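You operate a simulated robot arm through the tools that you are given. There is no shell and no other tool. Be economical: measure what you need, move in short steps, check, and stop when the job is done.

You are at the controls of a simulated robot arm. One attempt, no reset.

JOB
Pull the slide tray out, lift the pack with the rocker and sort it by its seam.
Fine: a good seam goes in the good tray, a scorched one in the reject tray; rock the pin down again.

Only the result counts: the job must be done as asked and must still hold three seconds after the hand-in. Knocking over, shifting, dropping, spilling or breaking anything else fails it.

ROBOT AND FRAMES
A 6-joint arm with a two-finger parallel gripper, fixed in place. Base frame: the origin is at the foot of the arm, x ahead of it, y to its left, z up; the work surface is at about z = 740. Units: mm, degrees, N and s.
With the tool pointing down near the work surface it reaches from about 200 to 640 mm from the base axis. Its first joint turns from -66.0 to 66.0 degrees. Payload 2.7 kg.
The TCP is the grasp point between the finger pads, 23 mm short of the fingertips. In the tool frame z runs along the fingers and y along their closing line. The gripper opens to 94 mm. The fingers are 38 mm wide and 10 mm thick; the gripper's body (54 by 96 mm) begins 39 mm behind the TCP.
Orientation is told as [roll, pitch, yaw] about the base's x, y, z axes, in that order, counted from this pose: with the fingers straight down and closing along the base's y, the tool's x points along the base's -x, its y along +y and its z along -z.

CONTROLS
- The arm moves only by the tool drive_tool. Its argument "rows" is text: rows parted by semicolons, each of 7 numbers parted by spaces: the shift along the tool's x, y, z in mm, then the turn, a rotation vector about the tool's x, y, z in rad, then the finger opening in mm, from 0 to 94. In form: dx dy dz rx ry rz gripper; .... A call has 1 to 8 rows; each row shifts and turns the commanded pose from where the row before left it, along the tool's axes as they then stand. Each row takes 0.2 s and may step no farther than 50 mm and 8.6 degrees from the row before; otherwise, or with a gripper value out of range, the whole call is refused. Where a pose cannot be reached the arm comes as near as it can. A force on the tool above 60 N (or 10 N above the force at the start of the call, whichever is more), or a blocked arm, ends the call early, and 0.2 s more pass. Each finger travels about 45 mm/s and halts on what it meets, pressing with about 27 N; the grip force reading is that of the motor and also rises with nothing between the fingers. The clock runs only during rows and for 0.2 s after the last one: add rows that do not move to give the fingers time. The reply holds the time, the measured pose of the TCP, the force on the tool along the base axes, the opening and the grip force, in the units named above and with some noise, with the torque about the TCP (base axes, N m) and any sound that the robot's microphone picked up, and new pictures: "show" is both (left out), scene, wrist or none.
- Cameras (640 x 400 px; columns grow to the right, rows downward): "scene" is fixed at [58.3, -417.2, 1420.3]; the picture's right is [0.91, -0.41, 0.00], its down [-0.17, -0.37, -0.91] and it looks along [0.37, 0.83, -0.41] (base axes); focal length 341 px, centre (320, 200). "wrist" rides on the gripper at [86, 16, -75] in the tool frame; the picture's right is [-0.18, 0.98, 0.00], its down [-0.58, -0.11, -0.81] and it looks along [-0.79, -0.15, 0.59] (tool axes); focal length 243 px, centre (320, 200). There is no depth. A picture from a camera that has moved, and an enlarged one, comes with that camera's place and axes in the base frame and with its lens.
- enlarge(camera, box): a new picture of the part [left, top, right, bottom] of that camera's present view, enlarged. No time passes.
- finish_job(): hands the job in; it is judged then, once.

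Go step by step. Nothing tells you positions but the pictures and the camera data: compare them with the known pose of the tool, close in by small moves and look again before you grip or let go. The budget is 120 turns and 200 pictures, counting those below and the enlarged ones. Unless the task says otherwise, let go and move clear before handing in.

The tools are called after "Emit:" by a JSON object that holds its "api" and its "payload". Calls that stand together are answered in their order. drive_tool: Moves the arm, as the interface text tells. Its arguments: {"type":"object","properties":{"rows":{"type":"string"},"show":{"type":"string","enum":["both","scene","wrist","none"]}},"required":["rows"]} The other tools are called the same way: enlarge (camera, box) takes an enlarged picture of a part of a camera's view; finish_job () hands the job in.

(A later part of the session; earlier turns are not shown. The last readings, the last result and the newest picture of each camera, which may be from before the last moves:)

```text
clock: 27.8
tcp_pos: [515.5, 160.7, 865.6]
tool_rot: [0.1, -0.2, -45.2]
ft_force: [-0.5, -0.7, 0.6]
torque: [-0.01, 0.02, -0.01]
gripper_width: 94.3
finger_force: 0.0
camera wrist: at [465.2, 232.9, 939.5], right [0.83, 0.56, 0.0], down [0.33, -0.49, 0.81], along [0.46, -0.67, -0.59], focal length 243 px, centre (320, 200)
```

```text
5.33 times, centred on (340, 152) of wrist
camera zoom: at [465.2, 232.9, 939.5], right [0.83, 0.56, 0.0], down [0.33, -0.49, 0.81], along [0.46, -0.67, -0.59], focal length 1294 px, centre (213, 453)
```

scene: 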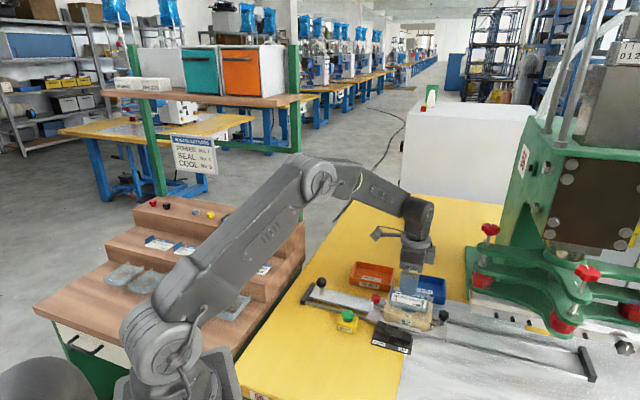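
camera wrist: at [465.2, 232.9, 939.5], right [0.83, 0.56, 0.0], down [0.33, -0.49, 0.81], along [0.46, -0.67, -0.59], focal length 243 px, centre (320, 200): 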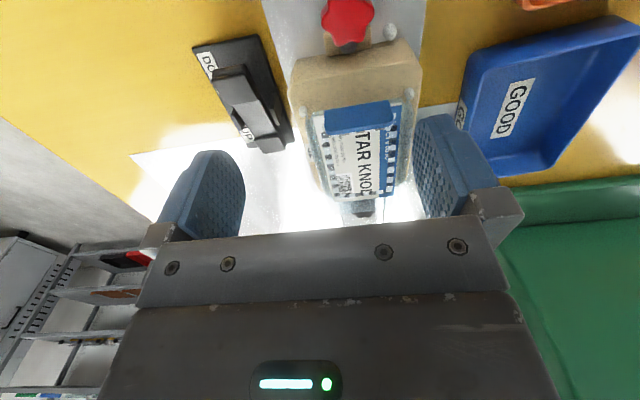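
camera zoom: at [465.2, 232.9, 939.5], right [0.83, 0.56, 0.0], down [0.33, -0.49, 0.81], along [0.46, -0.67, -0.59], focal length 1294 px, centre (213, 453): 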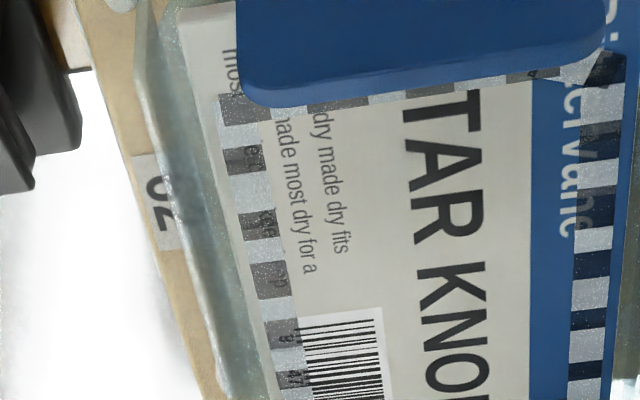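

The seam looks neutral silver and grey. I compare it with the example packs on the shelf and zoom further in.

Emit:
{"api": "enlarge", "payload": {"camera": "scene", "box": [100, 190, 290, 310]}}

Emit:
{"api": "enlarge", "payload": {"camera": "wrist", "box": [315, 150, 355, 200]}}

Emit:
{"api": "enlarge", "payload": {"camera": "scene", "box": [390, 284, 415, 312]}}

```text
3.33 times, centred on (195, 250) of scene
camera zoom: at [58.3, -417.2, 1420.3], right [0.91, -0.41, 0.0], down [-0.17, -0.37, -0.91], along [0.37, 0.83, -0.41], focal length 1136 px, centre (737, 33)
```

zoom: 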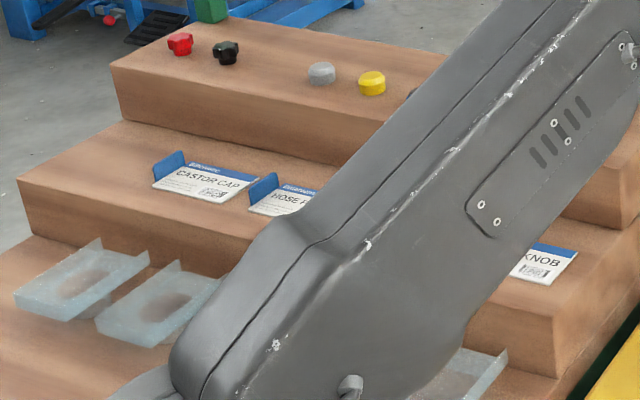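

```text
8.00 times, centred on (335, 175) of wrist
camera zoom: at [465.2, 232.9, 939.5], right [0.83, 0.56, 0.0], down [0.33, -0.49, 0.81], along [0.46, -0.67, -0.59], focal length 1941 px, centre (200, 400)
```

zoom: 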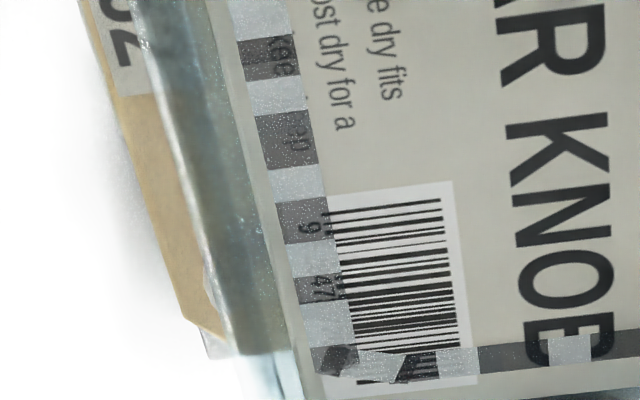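

```text
14.29 times, centred on (402, 298) of scene
camera zoom: at [58.3, -417.2, 1420.3], right [0.91, -0.41, 0.0], down [-0.17, -0.37, -0.91], along [0.37, 0.83, -0.41], focal length 4867 px, centre (-859, -1200)
```

zoom: 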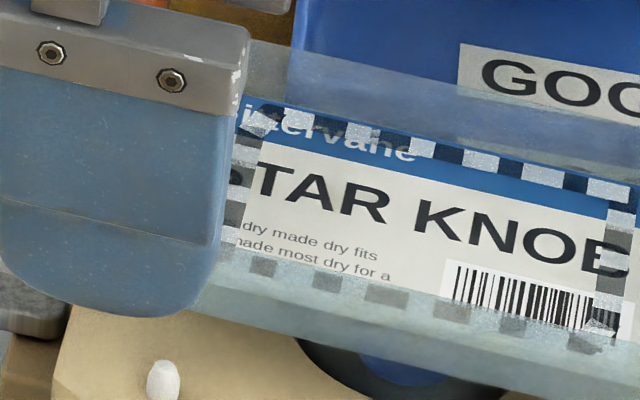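

Emit:
{"api": "enlarge", "payload": {"camera": "wrist", "box": [322, 160, 338, 170]}}

Emit:
{"api": "enlarge", "payload": {"camera": "wrist", "box": [368, 120, 400, 200]}}

Emit:
{"api": "enlarge", "payload": {"camera": "scene", "box": [400, 300, 424, 315]}}

```text
16.00 times, centred on (330, 165) of wrist
camera zoom: at [465.2, 232.9, 939.5], right [0.83, 0.56, 0.0], down [0.33, -0.49, 0.81], along [0.46, -0.67, -0.59], focal length 3882 px, centre (160, 760)
```

zoom: 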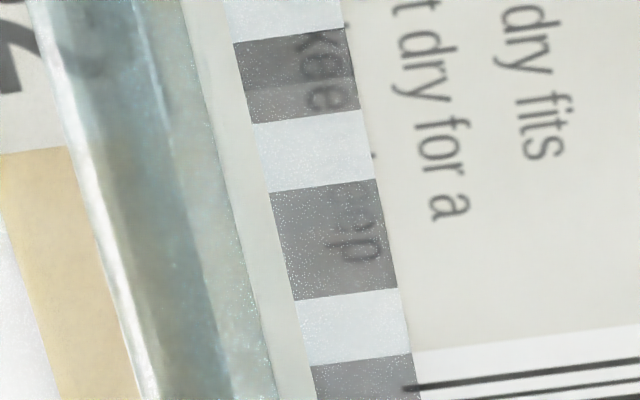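

```text
5.00 times, centred on (384, 160) of wrist
camera zoom: at [465.2, 232.9, 939.5], right [0.83, 0.56, 0.0], down [0.33, -0.49, 0.81], along [0.46, -0.67, -0.59], focal length 1213 px, centre (0, 400)
```

zoom: 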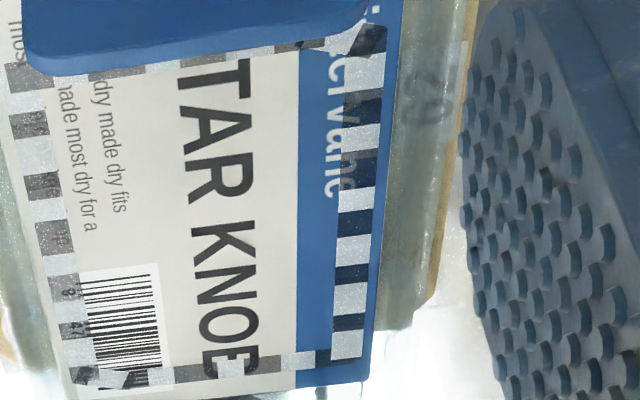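

```text
16.00 times, centred on (412, 308) of scene
camera zoom: at [58.3, -417.2, 1420.3], right [0.91, -0.41, 0.0], down [-0.17, -0.37, -0.91], along [0.37, 0.83, -0.41], focal length 5451 px, centre (-1152, -1520)
```

zoom: 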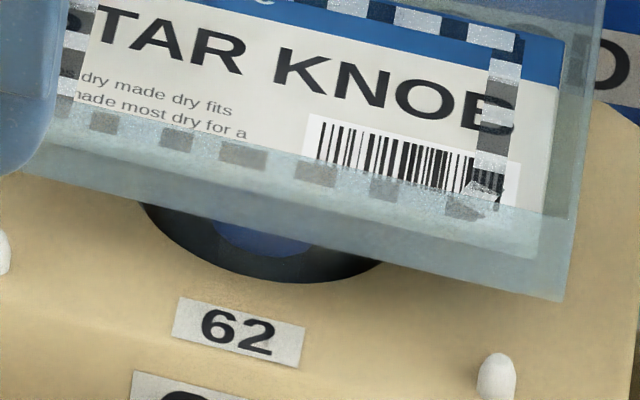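

The seam is evenly embossed, silver and neutral grey on all four sides, with no brown or burnt spots, so I take it as good. The pack centre is about (564, 138) with label height about 809. I align above it for the grip.

Emit:
{"api": "drive_tool", "payload": {"rows": "-26 9.1 0 0 0 0 94;-24.3 9.1 0 0 0 0 94;0 0 25 0 0 0 94;0 0 0 0 0 0 94"}}

Emit:
{"api": "enlarge", "payload": {"camera": "scene", "box": [370, 255, 460, 330]}}

```text
clock: 28.8
tcp_pos: [567.2, 138.0, 842.8]
tool_rot: [0.0, -0.3, -45.2]
ft_force: [-0.1, 0.1, -0.8]
torque: [0.0, -0.01, -0.02]
gripper_width: 94.1
finger_force: 0.0
camera wrist: at [515.9, 210.2, 917.4], right [0.83, 0.56, 0.0], down [0.33, -0.49, 0.81], along [0.46, -0.67, -0.59], focal length 243 px, centre (320, 200)
```

scene: 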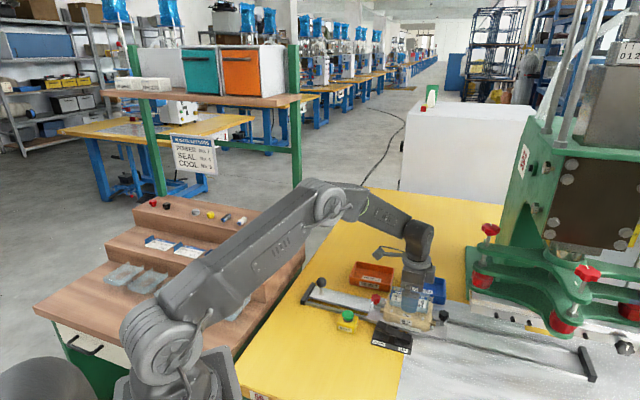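
wrist: 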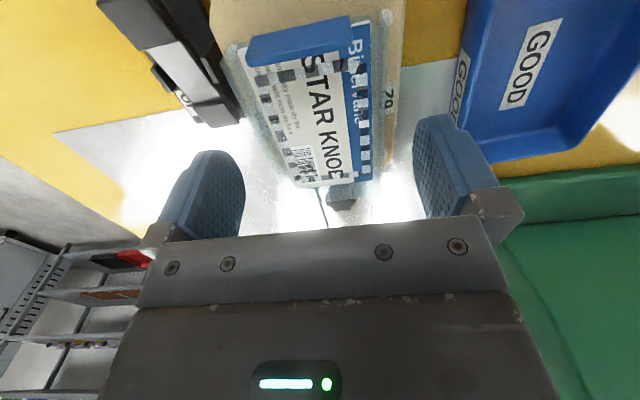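

```text
5.33 times, centred on (415, 292) of scene
camera zoom: at [58.3, -417.2, 1420.3], right [0.91, -0.41, 0.0], down [-0.17, -0.37, -0.91], along [0.37, 0.83, -0.41], focal length 1817 px, centre (-187, -293)
```

zoom: 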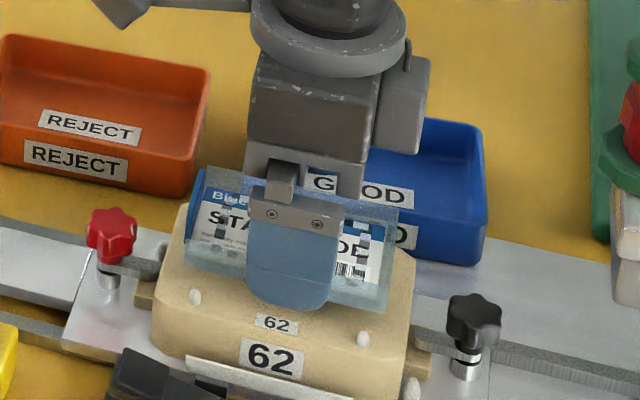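

Pack centre is about (563, 140). I fine-tune and descend with open fingers straddling it.

Emit:
{"api": "drive_tool", "payload": {"rows": "4 -1.2 15 0 0 0 94;0 0 12 0 0 0 94;0 0 8 0 0 0 94;0 0 0 0 0 0 94"}}

Emit:
{"api": "enlarge", "payload": {"camera": "scene", "box": [370, 265, 460, 340]}}

```text
clock: 29.8
tcp_pos: [561.9, 140.5, 806.9]
tool_rot: [0.0, -0.3, -45.2]
ft_force: [0.1, -0.6, -0.2]
torque: [-0.01, 0.02, -0.01]
gripper_width: 94.0
finger_force: 0.1
camera wrist: at [512.1, 212.2, 881.7], right [0.83, 0.56, 0.0], down [0.33, -0.49, 0.81], along [0.46, -0.67, -0.59], focal length 243 px, centre (320, 200)
```

scene: 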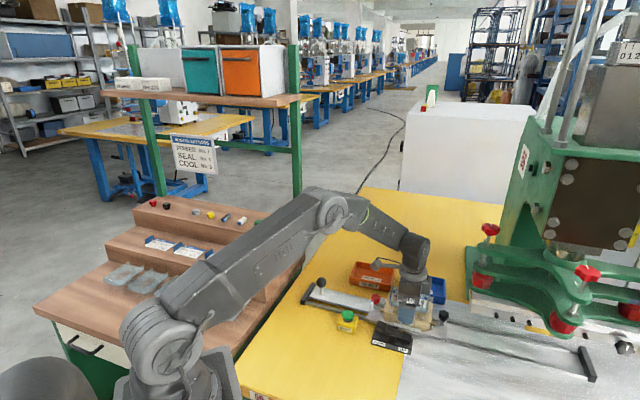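
wrist: 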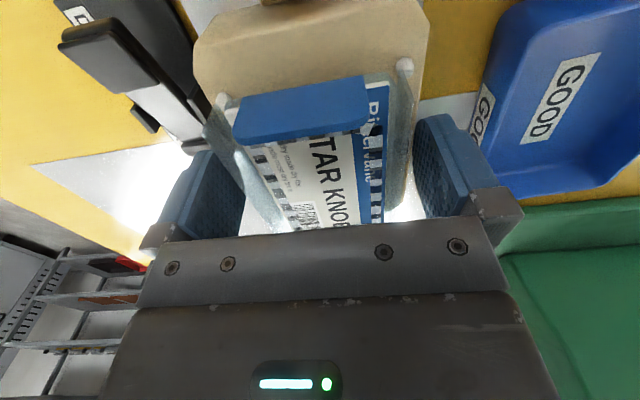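

```text
5.33 times, centred on (415, 302) of scene
camera zoom: at [58.3, -417.2, 1420.3], right [0.91, -0.41, 0.0], down [-0.17, -0.37, -0.91], along [0.37, 0.83, -0.41], focal length 1817 px, centre (-187, -347)
```

zoom: 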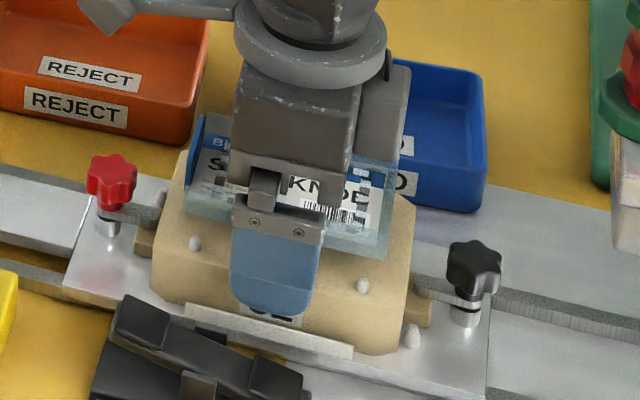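

The fingers straddle the pack cleanly; closing.

Emit:
{"api": "drive_tool", "payload": {"rows": "0 0 0 0 0 0 75;0 0 0 0 0 0 60;0 0 0 0 0 0 50;0 0 0 0 0 0 50;0 0 0 0 0 0 50"}}

Emit:
{"api": "enlarge", "payload": {"camera": "scene", "box": [370, 265, 460, 340]}}

```text
clock: 31.0
tcp_pos: [564.6, 141.5, 808.2]
tool_rot: [0.3, -0.4, -45.2]
ft_force: [14.3, 14.3, 2.6]
torque: [0.54, -0.49, 0.48]
gripper_width: 85.6
finger_force: 27.6
camera wrist: at [512.8, 213.2, 882.7], right [0.83, 0.56, 0.01], down [0.33, -0.49, 0.81], along [0.46, -0.67, -0.59], focal length 243 px, centre (320, 200)
```

scene: 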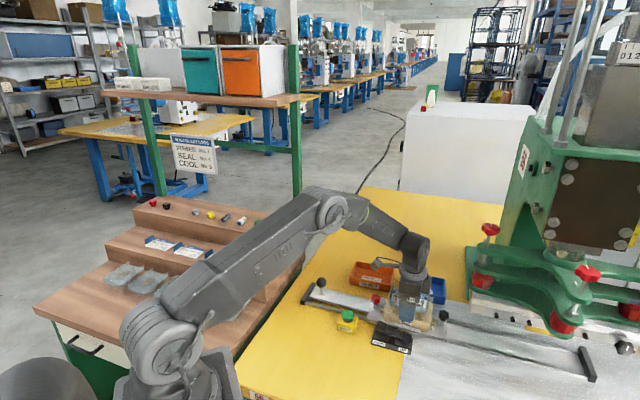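
wrist: 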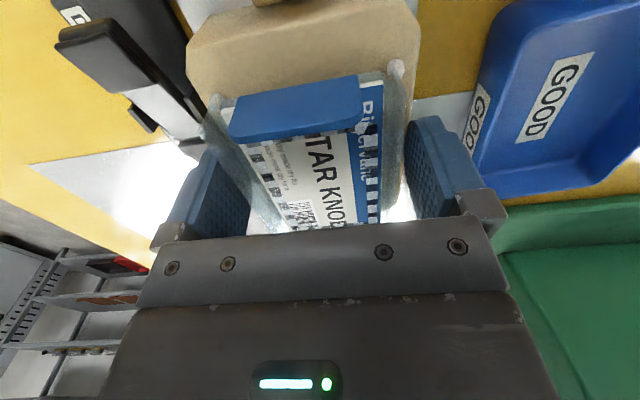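

```text
5.33 times, centred on (415, 302) of scene
camera zoom: at [58.5, -416.9, 1420.3], right [0.91, -0.41, 0.0], down [-0.17, -0.37, -0.91], along [0.37, 0.83, -0.41], focal length 1817 px, centre (-187, -347)
```

zoom: 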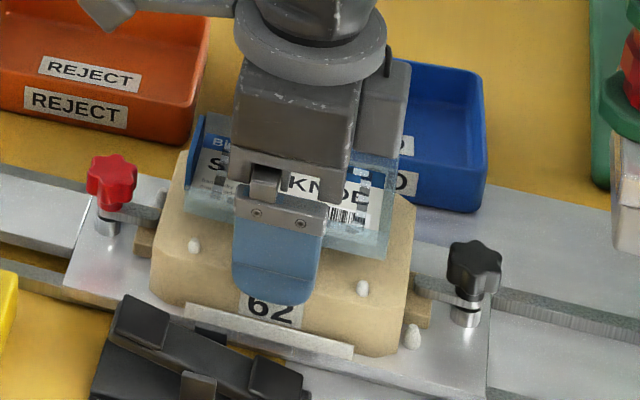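

The fingers stopped at 85.6 mm with a side load, so the tips are likely touching the nest's shoulder. I open, raise about 12 mm and retry.

Emit:
{"api": "drive_tool", "payload": {"rows": "0 0 0 0 0 0 94;0 0 0 0 0 0 94;0 0 -12 0 0 0 94;0 0 0 0 0 0 94", "show": "wrist"}}

Emit:
{"api": "enlarge", "payload": {"camera": "wrist", "box": [160, 60, 480, 240]}}

```text
clock: 32.0
tcp_pos: [561.5, 139.0, 819.2]
tool_rot: [-0.1, -0.4, -45.2]
ft_force: [-0.7, 0.4, 0.3]
torque: [0.0, 0.0, -0.01]
gripper_width: 93.9
finger_force: 0.1
camera wrist: at [511.5, 211.6, 893.4], right [0.83, 0.56, 0.0], down [0.33, -0.49, 0.81], along [0.45, -0.67, -0.59], focal length 243 px, centre (320, 200)
```

wrist: 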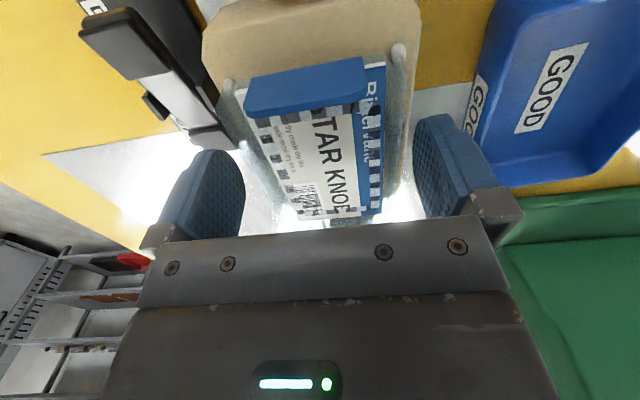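

```text
2.00 times, centred on (320, 150) of wrist
camera zoom: at [511.5, 211.6, 893.4], right [0.83, 0.56, 0.0], down [0.33, -0.49, 0.81], along [0.45, -0.67, -0.59], focal length 485 px, centre (320, 300)
```

zoom: 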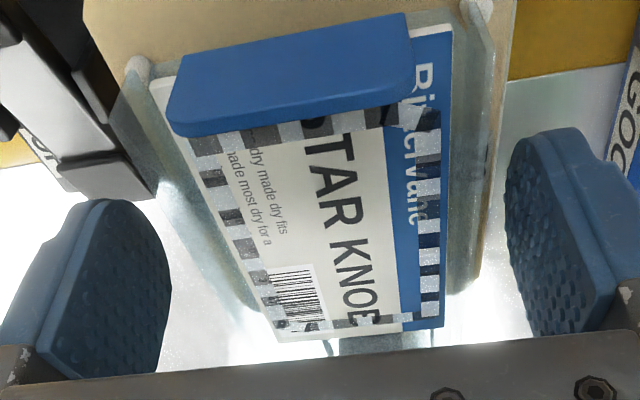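

Emit:
{"api": "drive_tool", "payload": {"rows": "0 2 0 0 0 0 84;0 0 0 0 0 0 76;0 0 0 0 0 0 68;0 0 0 0 0 0 60;0 0 0 0 0 0 50;0 0 0 0 0 0 50"}}

Emit:
{"api": "enlarge", "payload": {"camera": "wrist", "box": [160, 60, 480, 240]}}

Emit:
{"api": "enlarge", "payload": {"camera": "scene", "box": [370, 265, 460, 340]}}

```text
clock: 33.4
tcp_pos: [564.6, 140.3, 820.3]
tool_rot: [0.0, -0.3, -45.2]
ft_force: [-0.2, 0.1, 0.5]
torque: [0.02, 0.01, -0.02]
gripper_width: 61.3
finger_force: 27.3
camera wrist: at [513.4, 213.0, 894.2], right [0.83, 0.56, 0.0], down [0.33, -0.49, 0.81], along [0.46, -0.67, -0.59], focal length 243 px, centre (320, 200)
```

scene: 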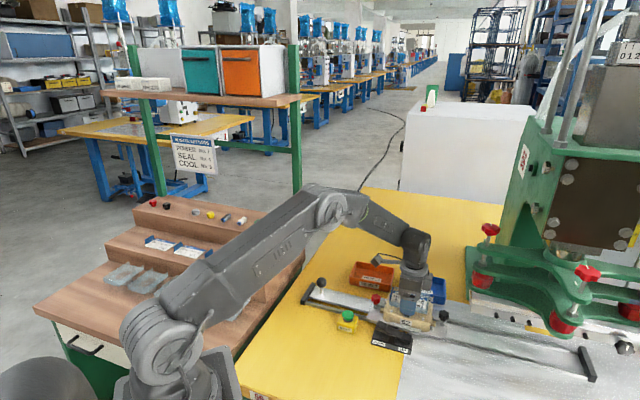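
wrist: 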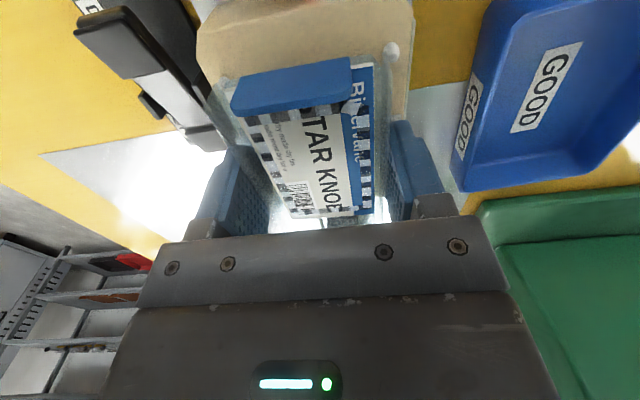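

```text
2.00 times, centred on (320, 150) of wrist
camera zoom: at [513.4, 213.0, 894.2], right [0.83, 0.56, 0.0], down [0.33, -0.49, 0.81], along [0.46, -0.67, -0.59], focal length 485 px, centre (320, 300)
```

zoom: 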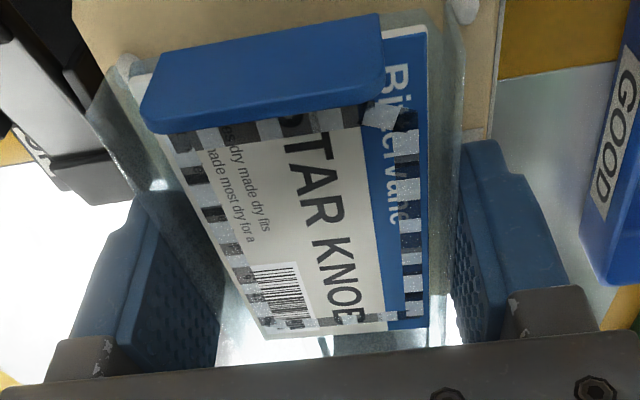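

```text
5.33 times, centred on (415, 302) of scene
camera zoom: at [58.3, -417.2, 1420.3], right [0.91, -0.41, 0.0], down [-0.17, -0.37, -0.91], along [0.37, 0.83, -0.41], focal length 1817 px, centre (-187, -347)
```

zoom: 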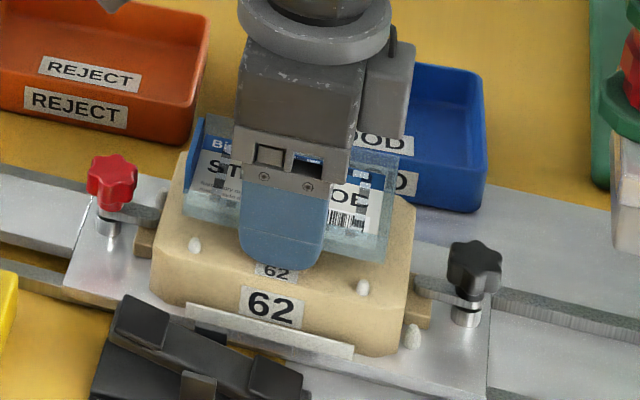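

The pack is gripped at 61 mm wide. Lifting it.

Emit:
{"api": "drive_tool", "payload": {"rows": "0 0 -8 0 0 0 50;0 0 -15 0 0 0 50;0 0 -20 0 0 0 50;0 0 -25 0 0 0 50;0 0 0 0 0 0 50"}}

Emit:
{"api": "enlarge", "payload": {"camera": "scene", "box": [360, 235, 460, 345]}}

Emit:
{"api": "enlarge", "payload": {"camera": "wrist", "box": [220, 30, 420, 240]}}

```text
clock: 34.6
tcp_pos: [565.4, 140.7, 887.5]
tool_rot: [0.0, -0.4, -45.2]
ft_force: [0.0, 1.2, -0.1]
torque: [0.04, 0.03, -0.01]
gripper_width: 49.9
finger_force: 0.0
camera wrist: at [514.7, 213.1, 961.9], right [0.83, 0.56, 0.0], down [0.33, -0.49, 0.81], along [0.46, -0.67, -0.59], focal length 243 px, centre (320, 200)
```

scene: 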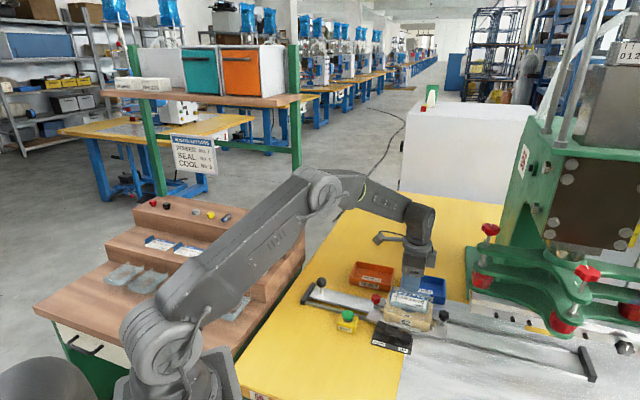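
wrist: 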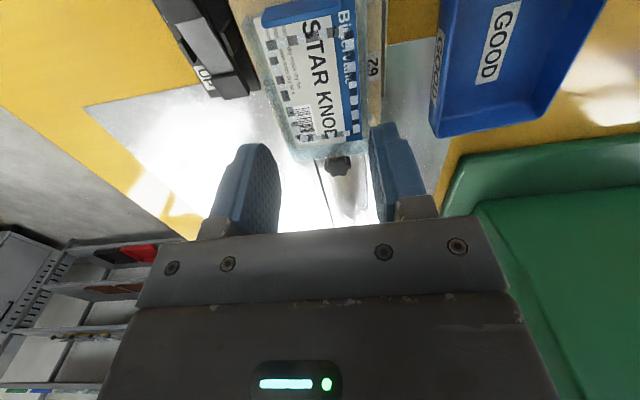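

```text
3.64 times, centred on (410, 290) of scene
camera zoom: at [58.3, -417.2, 1420.3], right [0.91, -0.41, 0.0], down [-0.17, -0.37, -0.91], along [0.37, 0.83, -0.41], focal length 1239 px, centre (-7, -127)
```

zoom: 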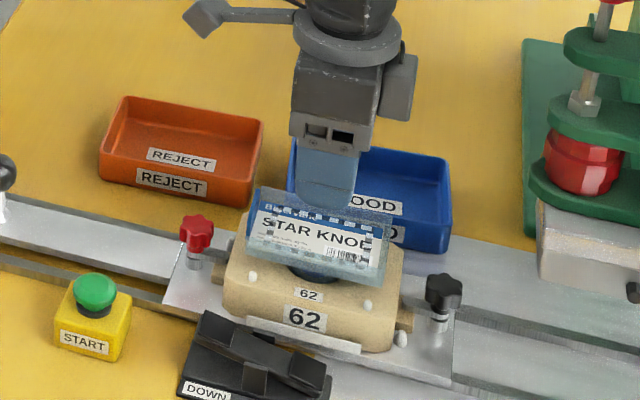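

```text
1.90 times, centred on (320, 135) of wrist
camera zoom: at [514.7, 213.1, 961.9], right [0.83, 0.56, 0.0], down [0.33, -0.49, 0.81], along [0.46, -0.67, -0.59], focal length 462 px, centre (320, 324)
```

zoom: 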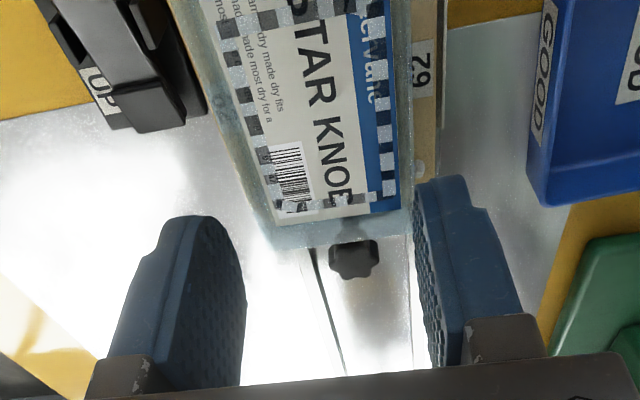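

The grip slipped: the pack stayed on the pin and the fingers closed above it. I go back to grip a little deeper, between the two heights tried.

Emit:
{"api": "drive_tool", "payload": {"rows": "0 0 0 0 0 0 94;0 0 0 0 0 0 94;0 0 35 0 0 0 94;0 0 28 0 0 0 94;0 0 10 0 0 0 94;0 0 0 0 0 0 94"}}

Emit:
{"api": "enlarge", "payload": {"camera": "wrist", "box": [160, 60, 480, 240]}}

Emit:
{"api": "enlarge", "payload": {"camera": "scene", "box": [380, 275, 440, 325]}}

```text
clock: 36.0
tcp_pos: [562.7, 138.3, 812.6]
tool_rot: [0.0, -0.3, -45.2]
ft_force: [-1.1, -0.3, -0.2]
torque: [0.01, -0.04, 0.0]
gripper_width: 94.0
finger_force: 0.1
camera wrist: at [512.5, 210.3, 887.3], right [0.83, 0.56, 0.0], down [0.33, -0.49, 0.81], along [0.46, -0.67, -0.59], focal length 243 px, centre (320, 200)
```

scene: 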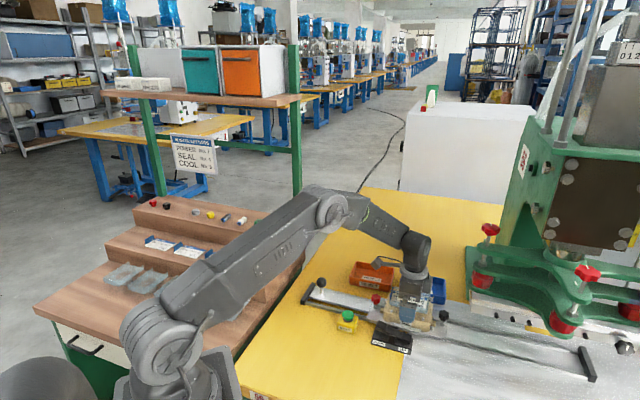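
wrist: 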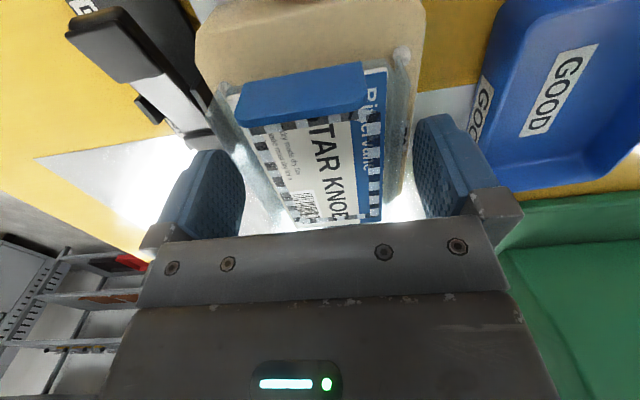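

```text
2.00 times, centred on (320, 150) of wrist
camera zoom: at [512.5, 210.3, 887.3], right [0.83, 0.56, 0.0], down [0.33, -0.49, 0.81], along [0.46, -0.67, -0.59], focal length 485 px, centre (320, 300)
```

zoom: 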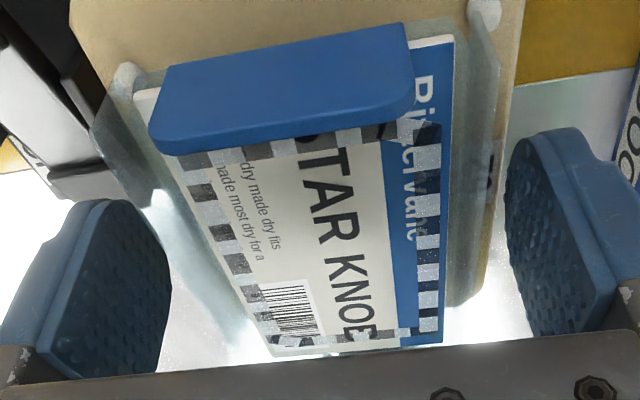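

```text
8.00 times, centred on (410, 300) of scene
camera zoom: at [58.3, -417.2, 1420.3], right [0.91, -0.41, 0.0], down [-0.17, -0.37, -0.91], along [0.37, 0.83, -0.41], focal length 2725 px, centre (-400, -600)
```

zoom: 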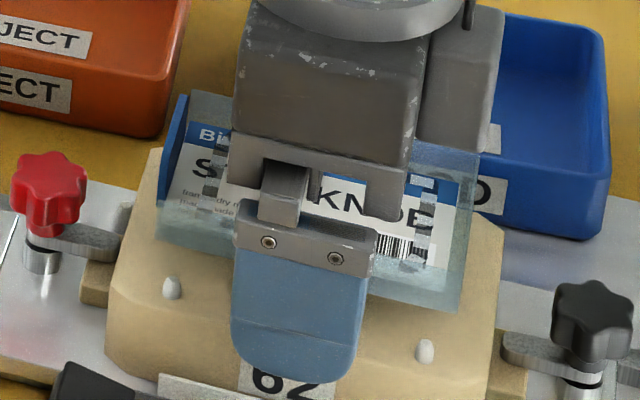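

Emit:
{"api": "drive_tool", "payload": {"rows": "0 2 0 0 0 0 80;0 0 0 0 0 0 65;0 0 0 0 0 0 50;0 0 0 0 0 0 30;0 0 0 0 0 0 30;0 0 0 0 0 0 30;0 0 0 0 0 0 30", "show": "wrist"}}

Emit:
{"api": "enlarge", "payload": {"camera": "wrist", "box": [160, 60, 480, 240]}}

```text
clock: 37.6
tcp_pos: [564.1, 139.5, 812.6]
tool_rot: [-0.1, -0.3, -45.3]
ft_force: [-0.9, -3.4, 4.4]
torque: [0.1, -0.03, -0.02]
gripper_width: 61.2
finger_force: 27.3
camera wrist: at [514.2, 212.0, 887.6], right [0.83, 0.56, 0.0], down [0.33, -0.49, 0.81], along [0.45, -0.67, -0.59], focal length 243 px, centre (320, 200)
```

wrist: 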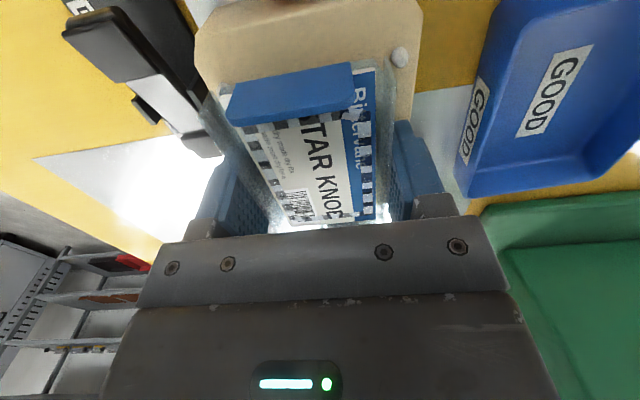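

```text
2.00 times, centred on (320, 150) of wrist
camera zoom: at [514.2, 212.0, 887.6], right [0.83, 0.56, 0.0], down [0.33, -0.49, 0.81], along [0.45, -0.67, -0.59], focal length 485 px, centre (320, 300)
```

zoom: 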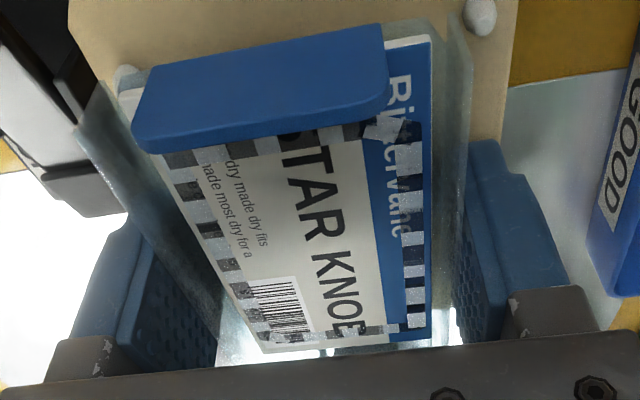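

Both pads are on the pack at 61.2 mm. I lift slowly, checking the width.

Emit:
{"api": "drive_tool", "payload": {"rows": "0 0 -2 0 0 0 30;0 0 -3 0 0 0 30;0 0 -3 0 0 0 30", "show": "none"}}

Emit:
{"api": "enlarge", "payload": {"camera": "scene", "box": [380, 275, 440, 325]}}

```text
clock: 38.4
tcp_pos: [564.7, 139.1, 821.9]
tool_rot: [0.0, -0.3, -45.2]
ft_force: [-0.4, -0.2, 0.1]
torque: [0.05, 0.01, 0.03]
gripper_width: 61.3
finger_force: 27.0
```

```text
8.00 times, centred on (410, 300) of scene
camera zoom: at [58.3, -417.2, 1420.3], right [0.91, -0.41, 0.0], down [-0.17, -0.37, -0.91], along [0.37, 0.83, -0.41], focal length 2725 px, centre (-400, -600)
```

zoom: 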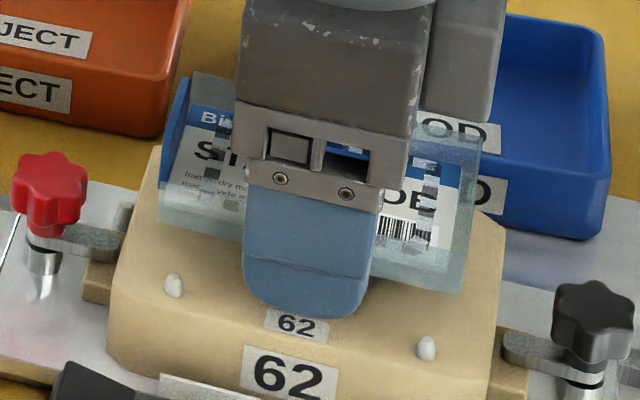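

The pack is rising with the gripper. Continuing slowly.

Emit:
{"api": "drive_tool", "payload": {"rows": "0 0 -5 0 0 0 20;0 0 -7 0 0 0 20;0 0 -8 0 0 0 20;0 0 -10 0 0 0 20;0 0 -12 0 0 0 20"}}

Emit:
{"api": "enlarge", "payload": {"camera": "scene", "box": [370, 240, 450, 320]}}

```text
clock: 39.6
tcp_pos: [565.1, 142.2, 863.4]
tool_rot: [0.0, -0.3, -45.2]
ft_force: [0.7, 0.7, -1.0]
torque: [-0.02, -0.01, 0.0]
gripper_width: 61.3
finger_force: 26.7
camera wrist: at [514.9, 214.7, 938.9], right [0.83, 0.56, 0.0], down [0.33, -0.49, 0.81], along [0.45, -0.67, -0.59], focal length 243 px, centre (320, 200)
```

scene: 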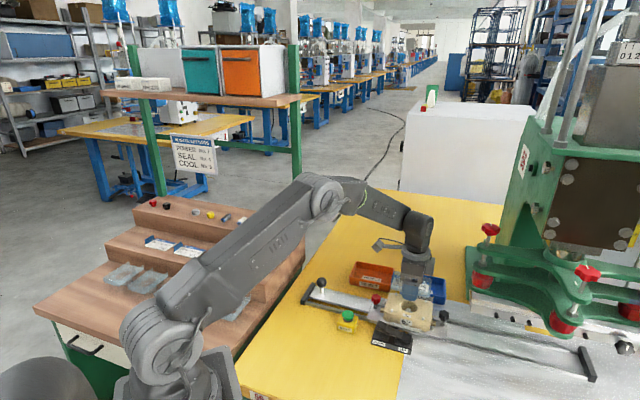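
wrist: 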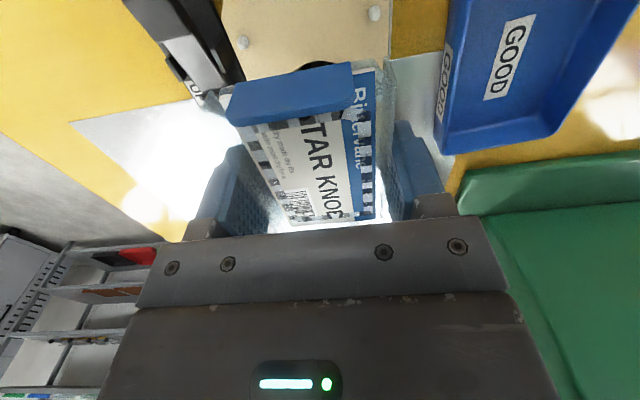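

```text
5.00 times, centred on (410, 280) of scene
camera zoom: at [58.3, -417.2, 1420.3], right [0.91, -0.41, 0.0], down [-0.17, -0.37, -0.91], along [0.37, 0.83, -0.41], focal length 1703 px, centre (-130, -200)
```

zoom: 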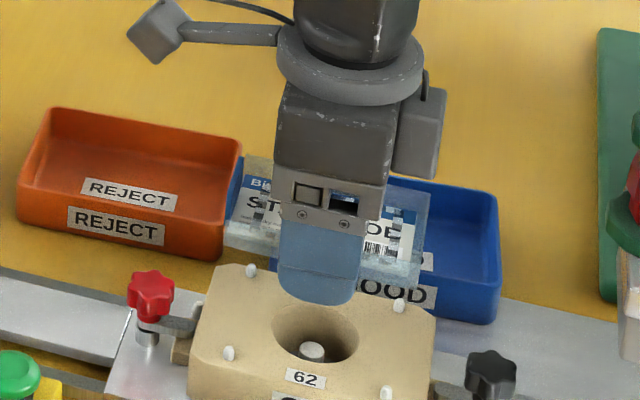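

The pack is free of the nest and firmly held. The good tray's centre works out at about (673, 209) with long side along the rails. I raise and move toward it; reaching it will need the tool tilted outward.

Emit:
{"api": "drive_tool", "payload": {"rows": "0 0 -20 0 0 0 20;0 0 -20 0 0 0 20;-4 27 0 0 0 0 20;-4 27 0 0 0 0 20;-4 26 0 0 0 0 20;0 0 0 0 0 0 20"}}

Emit:
{"api": "enlarge", "payload": {"camera": "scene", "box": [370, 210, 480, 320]}}

```text
clock: 41.0
tcp_pos: [616.4, 184.8, 904.1]
tool_rot: [-0.1, -0.3, -45.1]
ft_force: [0.0, 0.3, -0.1]
torque: [-0.04, 0.0, -0.01]
gripper_width: 61.4
finger_force: 27.5
out of reach, approached as far as the arm can: row 5
camera wrist: at [565.1, 257.8, 978.5], right [0.83, 0.56, 0.0], down [0.33, -0.49, 0.81], along [0.45, -0.67, -0.59], focal length 243 px, centre (320, 200)
```

scene: 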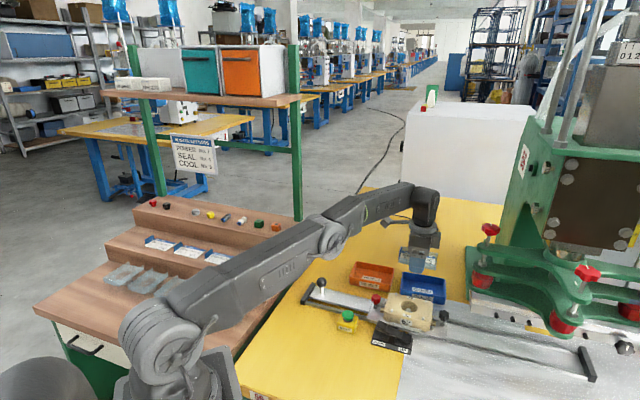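
wrist: 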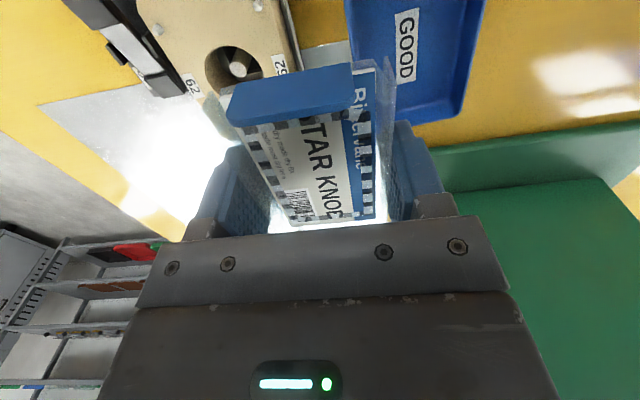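

```text
3.64 times, centred on (425, 265) of scene
camera zoom: at [58.3, -417.2, 1420.3], right [0.91, -0.41, 0.0], down [-0.17, -0.37, -0.91], along [0.37, 0.83, -0.41], focal length 1239 px, centre (-62, -36)
```

zoom: 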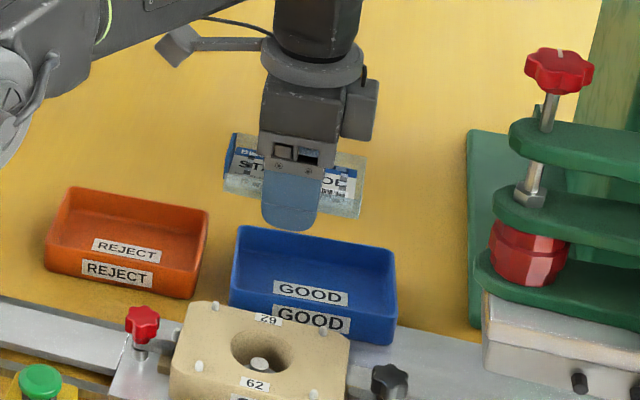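

Tool-down reach ends at 643 mm here, so I tilt the fingers outward 20° before going on.

Emit:
{"api": "drive_tool", "payload": {"rows": "0 0 0 -0.103 -0.0536 0 20;0 0 0 -0.103 -0.0536 0 20;0 0 0 -0.103 -0.0536 0 20;0 0 0 0 0 0 20", "show": "scene"}}

```text
clock: 42.0
tcp_pos: [615.5, 184.4, 903.5]
tool_rot: [17.9, -9.5, -46.8]
ft_force: [0.8, -0.2, -0.1]
torque: [-0.03, 0.01, 0.01]
gripper_width: 61.1
finger_force: 26.9
```

scene: 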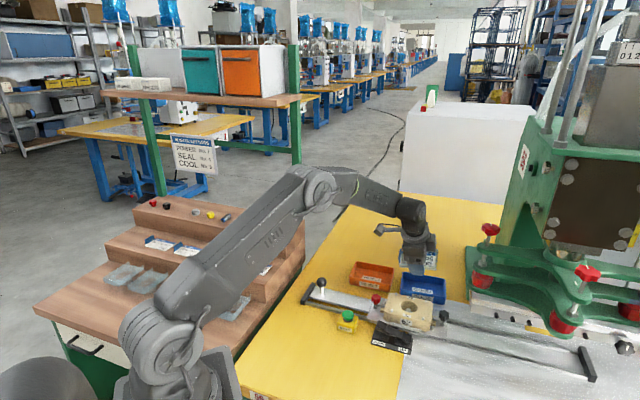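

Emit:
{"api": "drive_tool", "payload": {"rows": "-6.5 19.5 30.5 0 0 0 20;-6.5 19.5 30.5 0 0 0 20;0 0 0 0 0 0 20"}}

Emit:
{"api": "enlarge", "payload": {"camera": "scene", "box": [370, 230, 470, 330]}}

```text
clock: 42.8
tcp_pos: [669.2, 206.9, 859.9]
tool_rot: [17.8, -9.4, -46.6]
ft_force: [0.5, -0.3, -0.5]
torque: [0.0, -0.01, -0.01]
gripper_width: 61.3
finger_force: 27.0
camera wrist: at [595.6, 273.4, 921.3], right [0.77, 0.55, 0.33], down [0.06, -0.57, 0.82], along [0.63, -0.61, -0.47], focal length 243 px, centre (320, 200)
```

scene: 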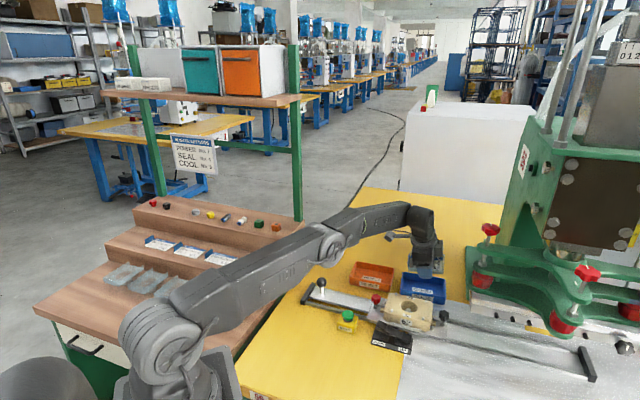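
wrist: 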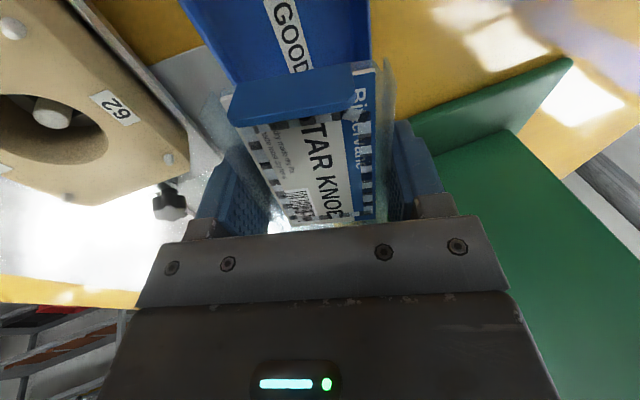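

```text
4.00 times, centred on (420, 280) of scene
camera zoom: at [58.3, -417.2, 1420.3], right [0.91, -0.41, 0.0], down [-0.17, -0.37, -0.91], along [0.37, 0.83, -0.41], focal length 1363 px, centre (-80, -120)
```

zoom: 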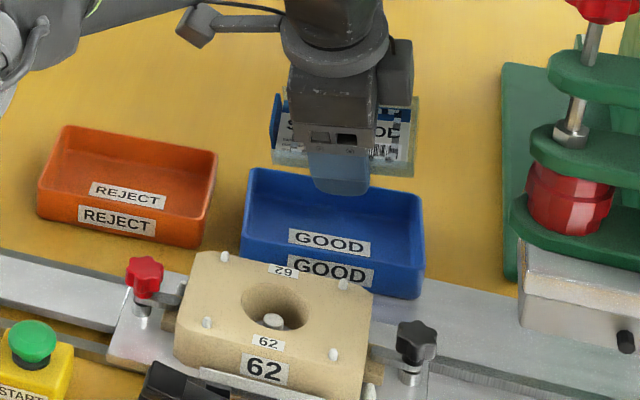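

Emit:
{"api": "drive_tool", "payload": {"rows": "3 -4.9 22 0 0 0 20;3 -4.9 22 0 0 0 20;0 0 0 0.04 0.021 0 20;0 0 0 0.04 0.021 0 20;0 0 0 0.04 0.021 0 20;0 0 0 0 0 0 20"}}

Emit:
{"api": "enlarge", "payload": {"camera": "scene", "box": [370, 240, 470, 320]}}

```text
clock: 44.2
tcp_pos: [647.4, 198.0, 817.9]
tool_rot: [10.9, -6.0, -45.7]
ft_force: [0.5, -1.1, 0.0]
torque: [0.01, 0.0, 0.01]
gripper_width: 61.3
finger_force: 27.0
out of reach, approached as far as the arm can: row 2, 3, 4, 5
camera wrist: at [582.0, 267.4, 885.5], right [0.81, 0.56, 0.2], down [0.16, -0.54, 0.83], along [0.57, -0.63, -0.52], focal length 243 px, centre (320, 200)
```

scene: 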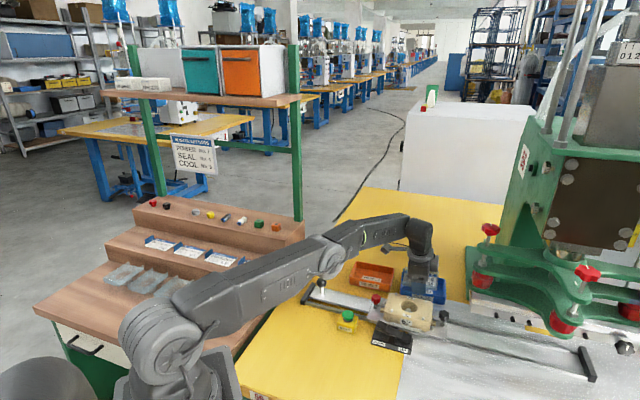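
wrist: 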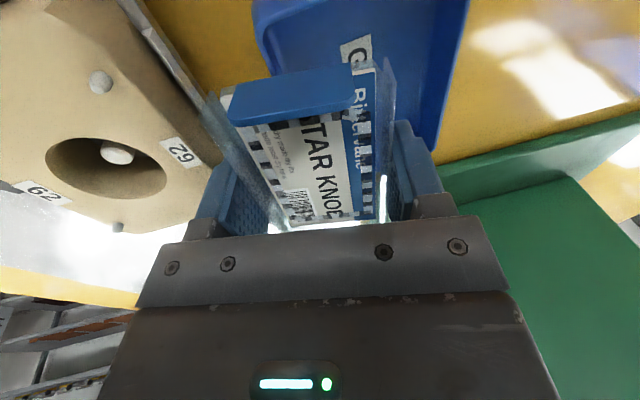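

```text
5.00 times, centred on (420, 280) of scene
camera zoom: at [58.3, -417.2, 1420.3], right [0.91, -0.41, 0.0], down [-0.17, -0.37, -0.91], along [0.37, 0.83, -0.41], focal length 1703 px, centre (-180, -200)
```

zoom: 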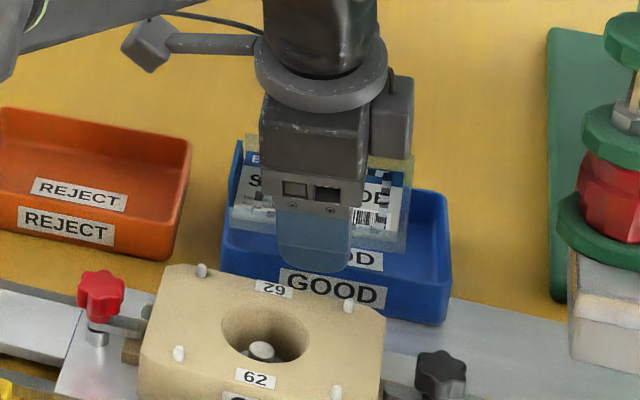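

Reach needs more tilt lower down. I increase the tilt to about 30° slightly higher over the tray.

Emit:
{"api": "drive_tool", "payload": {"rows": "0 0 -15 0 0 0 20;0 0 0 -0.0929 -0.0484 0 20;0 0 0 -0.0929 -0.0484 0 20;0 0 0 -0.0929 -0.0484 0 20;0 0 0 0 0 0 20"}}

Emit:
{"api": "enlarge", "payload": {"camera": "scene", "box": [370, 240, 470, 320]}}

```text
clock: 45.4
tcp_pos: [644.3, 198.1, 832.5]
tool_rot: [27.4, -13.7, -48.5]
ft_force: [-0.1, -0.8, 0.4]
torque: [-0.01, 0.01, -0.01]
gripper_width: 61.1
finger_force: 26.8
camera wrist: at [560.6, 260.7, 884.2], right [0.7, 0.52, 0.48], down [-0.08, -0.61, 0.78], along [0.71, -0.59, -0.39], focal length 243 px, centre (320, 200)
```

scene: 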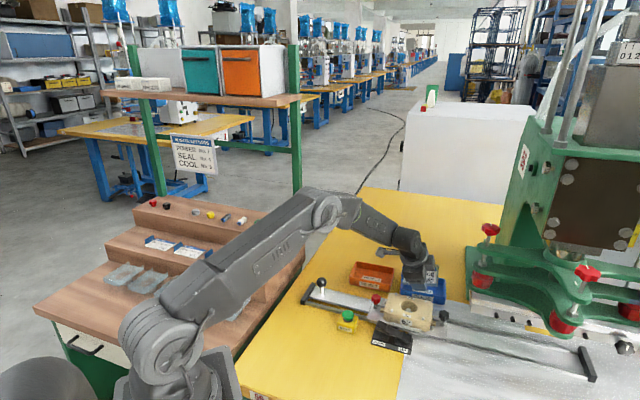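
wrist: 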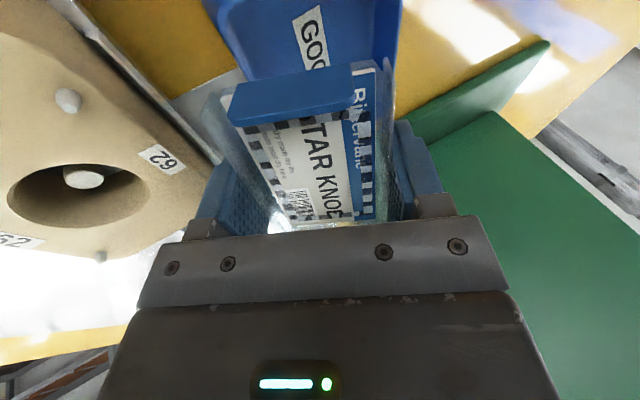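

```text
5.00 times, centred on (420, 280) of scene
camera zoom: at [58.3, -417.2, 1420.3], right [0.91, -0.41, 0.0], down [-0.17, -0.37, -0.91], along [0.37, 0.83, -0.41], focal length 1703 px, centre (-180, -200)
```

zoom: 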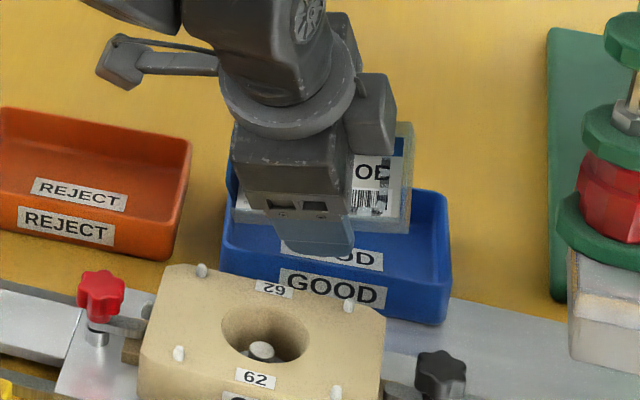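

Now commanded from (644, 198, 832) at 30° tilt. I move over the tray centre and lower.

Emit:
{"api": "drive_tool", "payload": {"rows": "-2.8 5.2 16.5 0 0 0 20;-2.8 5.2 16.5 0 0 0 20;0 0 0 0 0 0 20"}}

Emit:
{"api": "enlarge", "payload": {"camera": "scene", "box": [370, 240, 470, 320]}}

Emit:
{"api": "enlarge", "payload": {"camera": "wrist", "box": [160, 0, 480, 230]}}

```text
clock: 46.2
tcp_pos: [669.5, 204.1, 811.1]
tool_rot: [27.5, -13.7, -48.4]
ft_force: [-3.0, -0.7, 8.5]
torque: [-0.13, 0.29, -0.02]
gripper_width: 61.0
finger_force: 27.1
camera wrist: at [587.2, 266.7, 863.0], right [0.7, 0.52, 0.48], down [-0.08, -0.61, 0.78], along [0.71, -0.59, -0.39], focal length 243 px, centre (320, 200)
```

scene: 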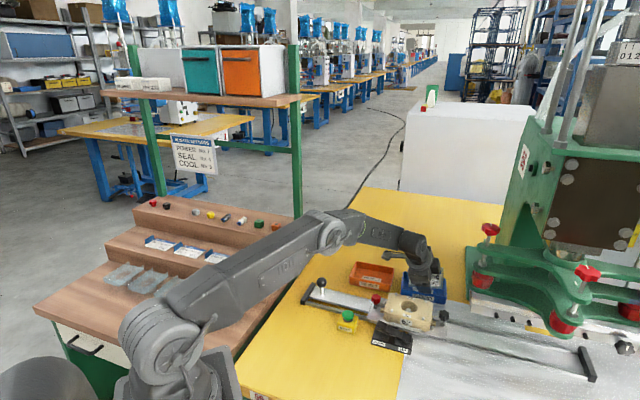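
wrist: 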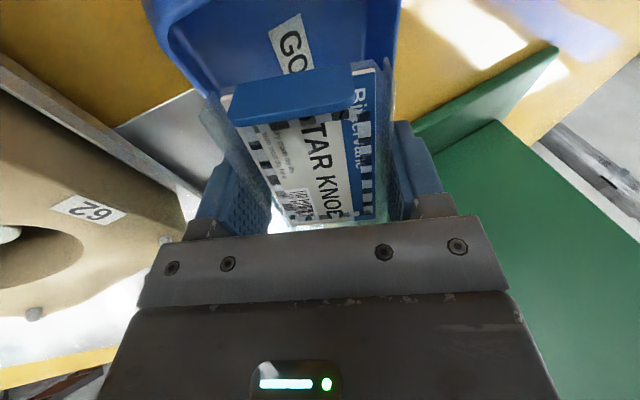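

```text
5.00 times, centred on (420, 280) of scene
camera zoom: at [58.1, -417.3, 1420.3], right [0.91, -0.41, 0.0], down [-0.17, -0.37, -0.91], along [0.37, 0.83, -0.41], focal length 1703 px, centre (-180, -200)
```

zoom: 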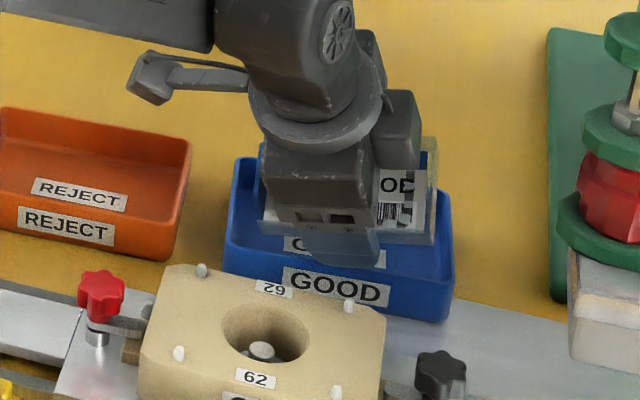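

```text
1.74 times, centred on (320, 115) of wrist
camera zoom: at [587.2, 266.7, 863.0], right [0.7, 0.52, 0.48], down [-0.08, -0.61, 0.78], along [0.71, -0.59, -0.39], focal length 422 px, centre (320, 348)
```

zoom: 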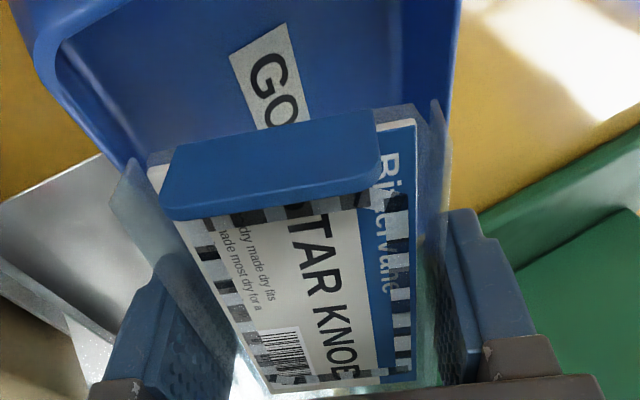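

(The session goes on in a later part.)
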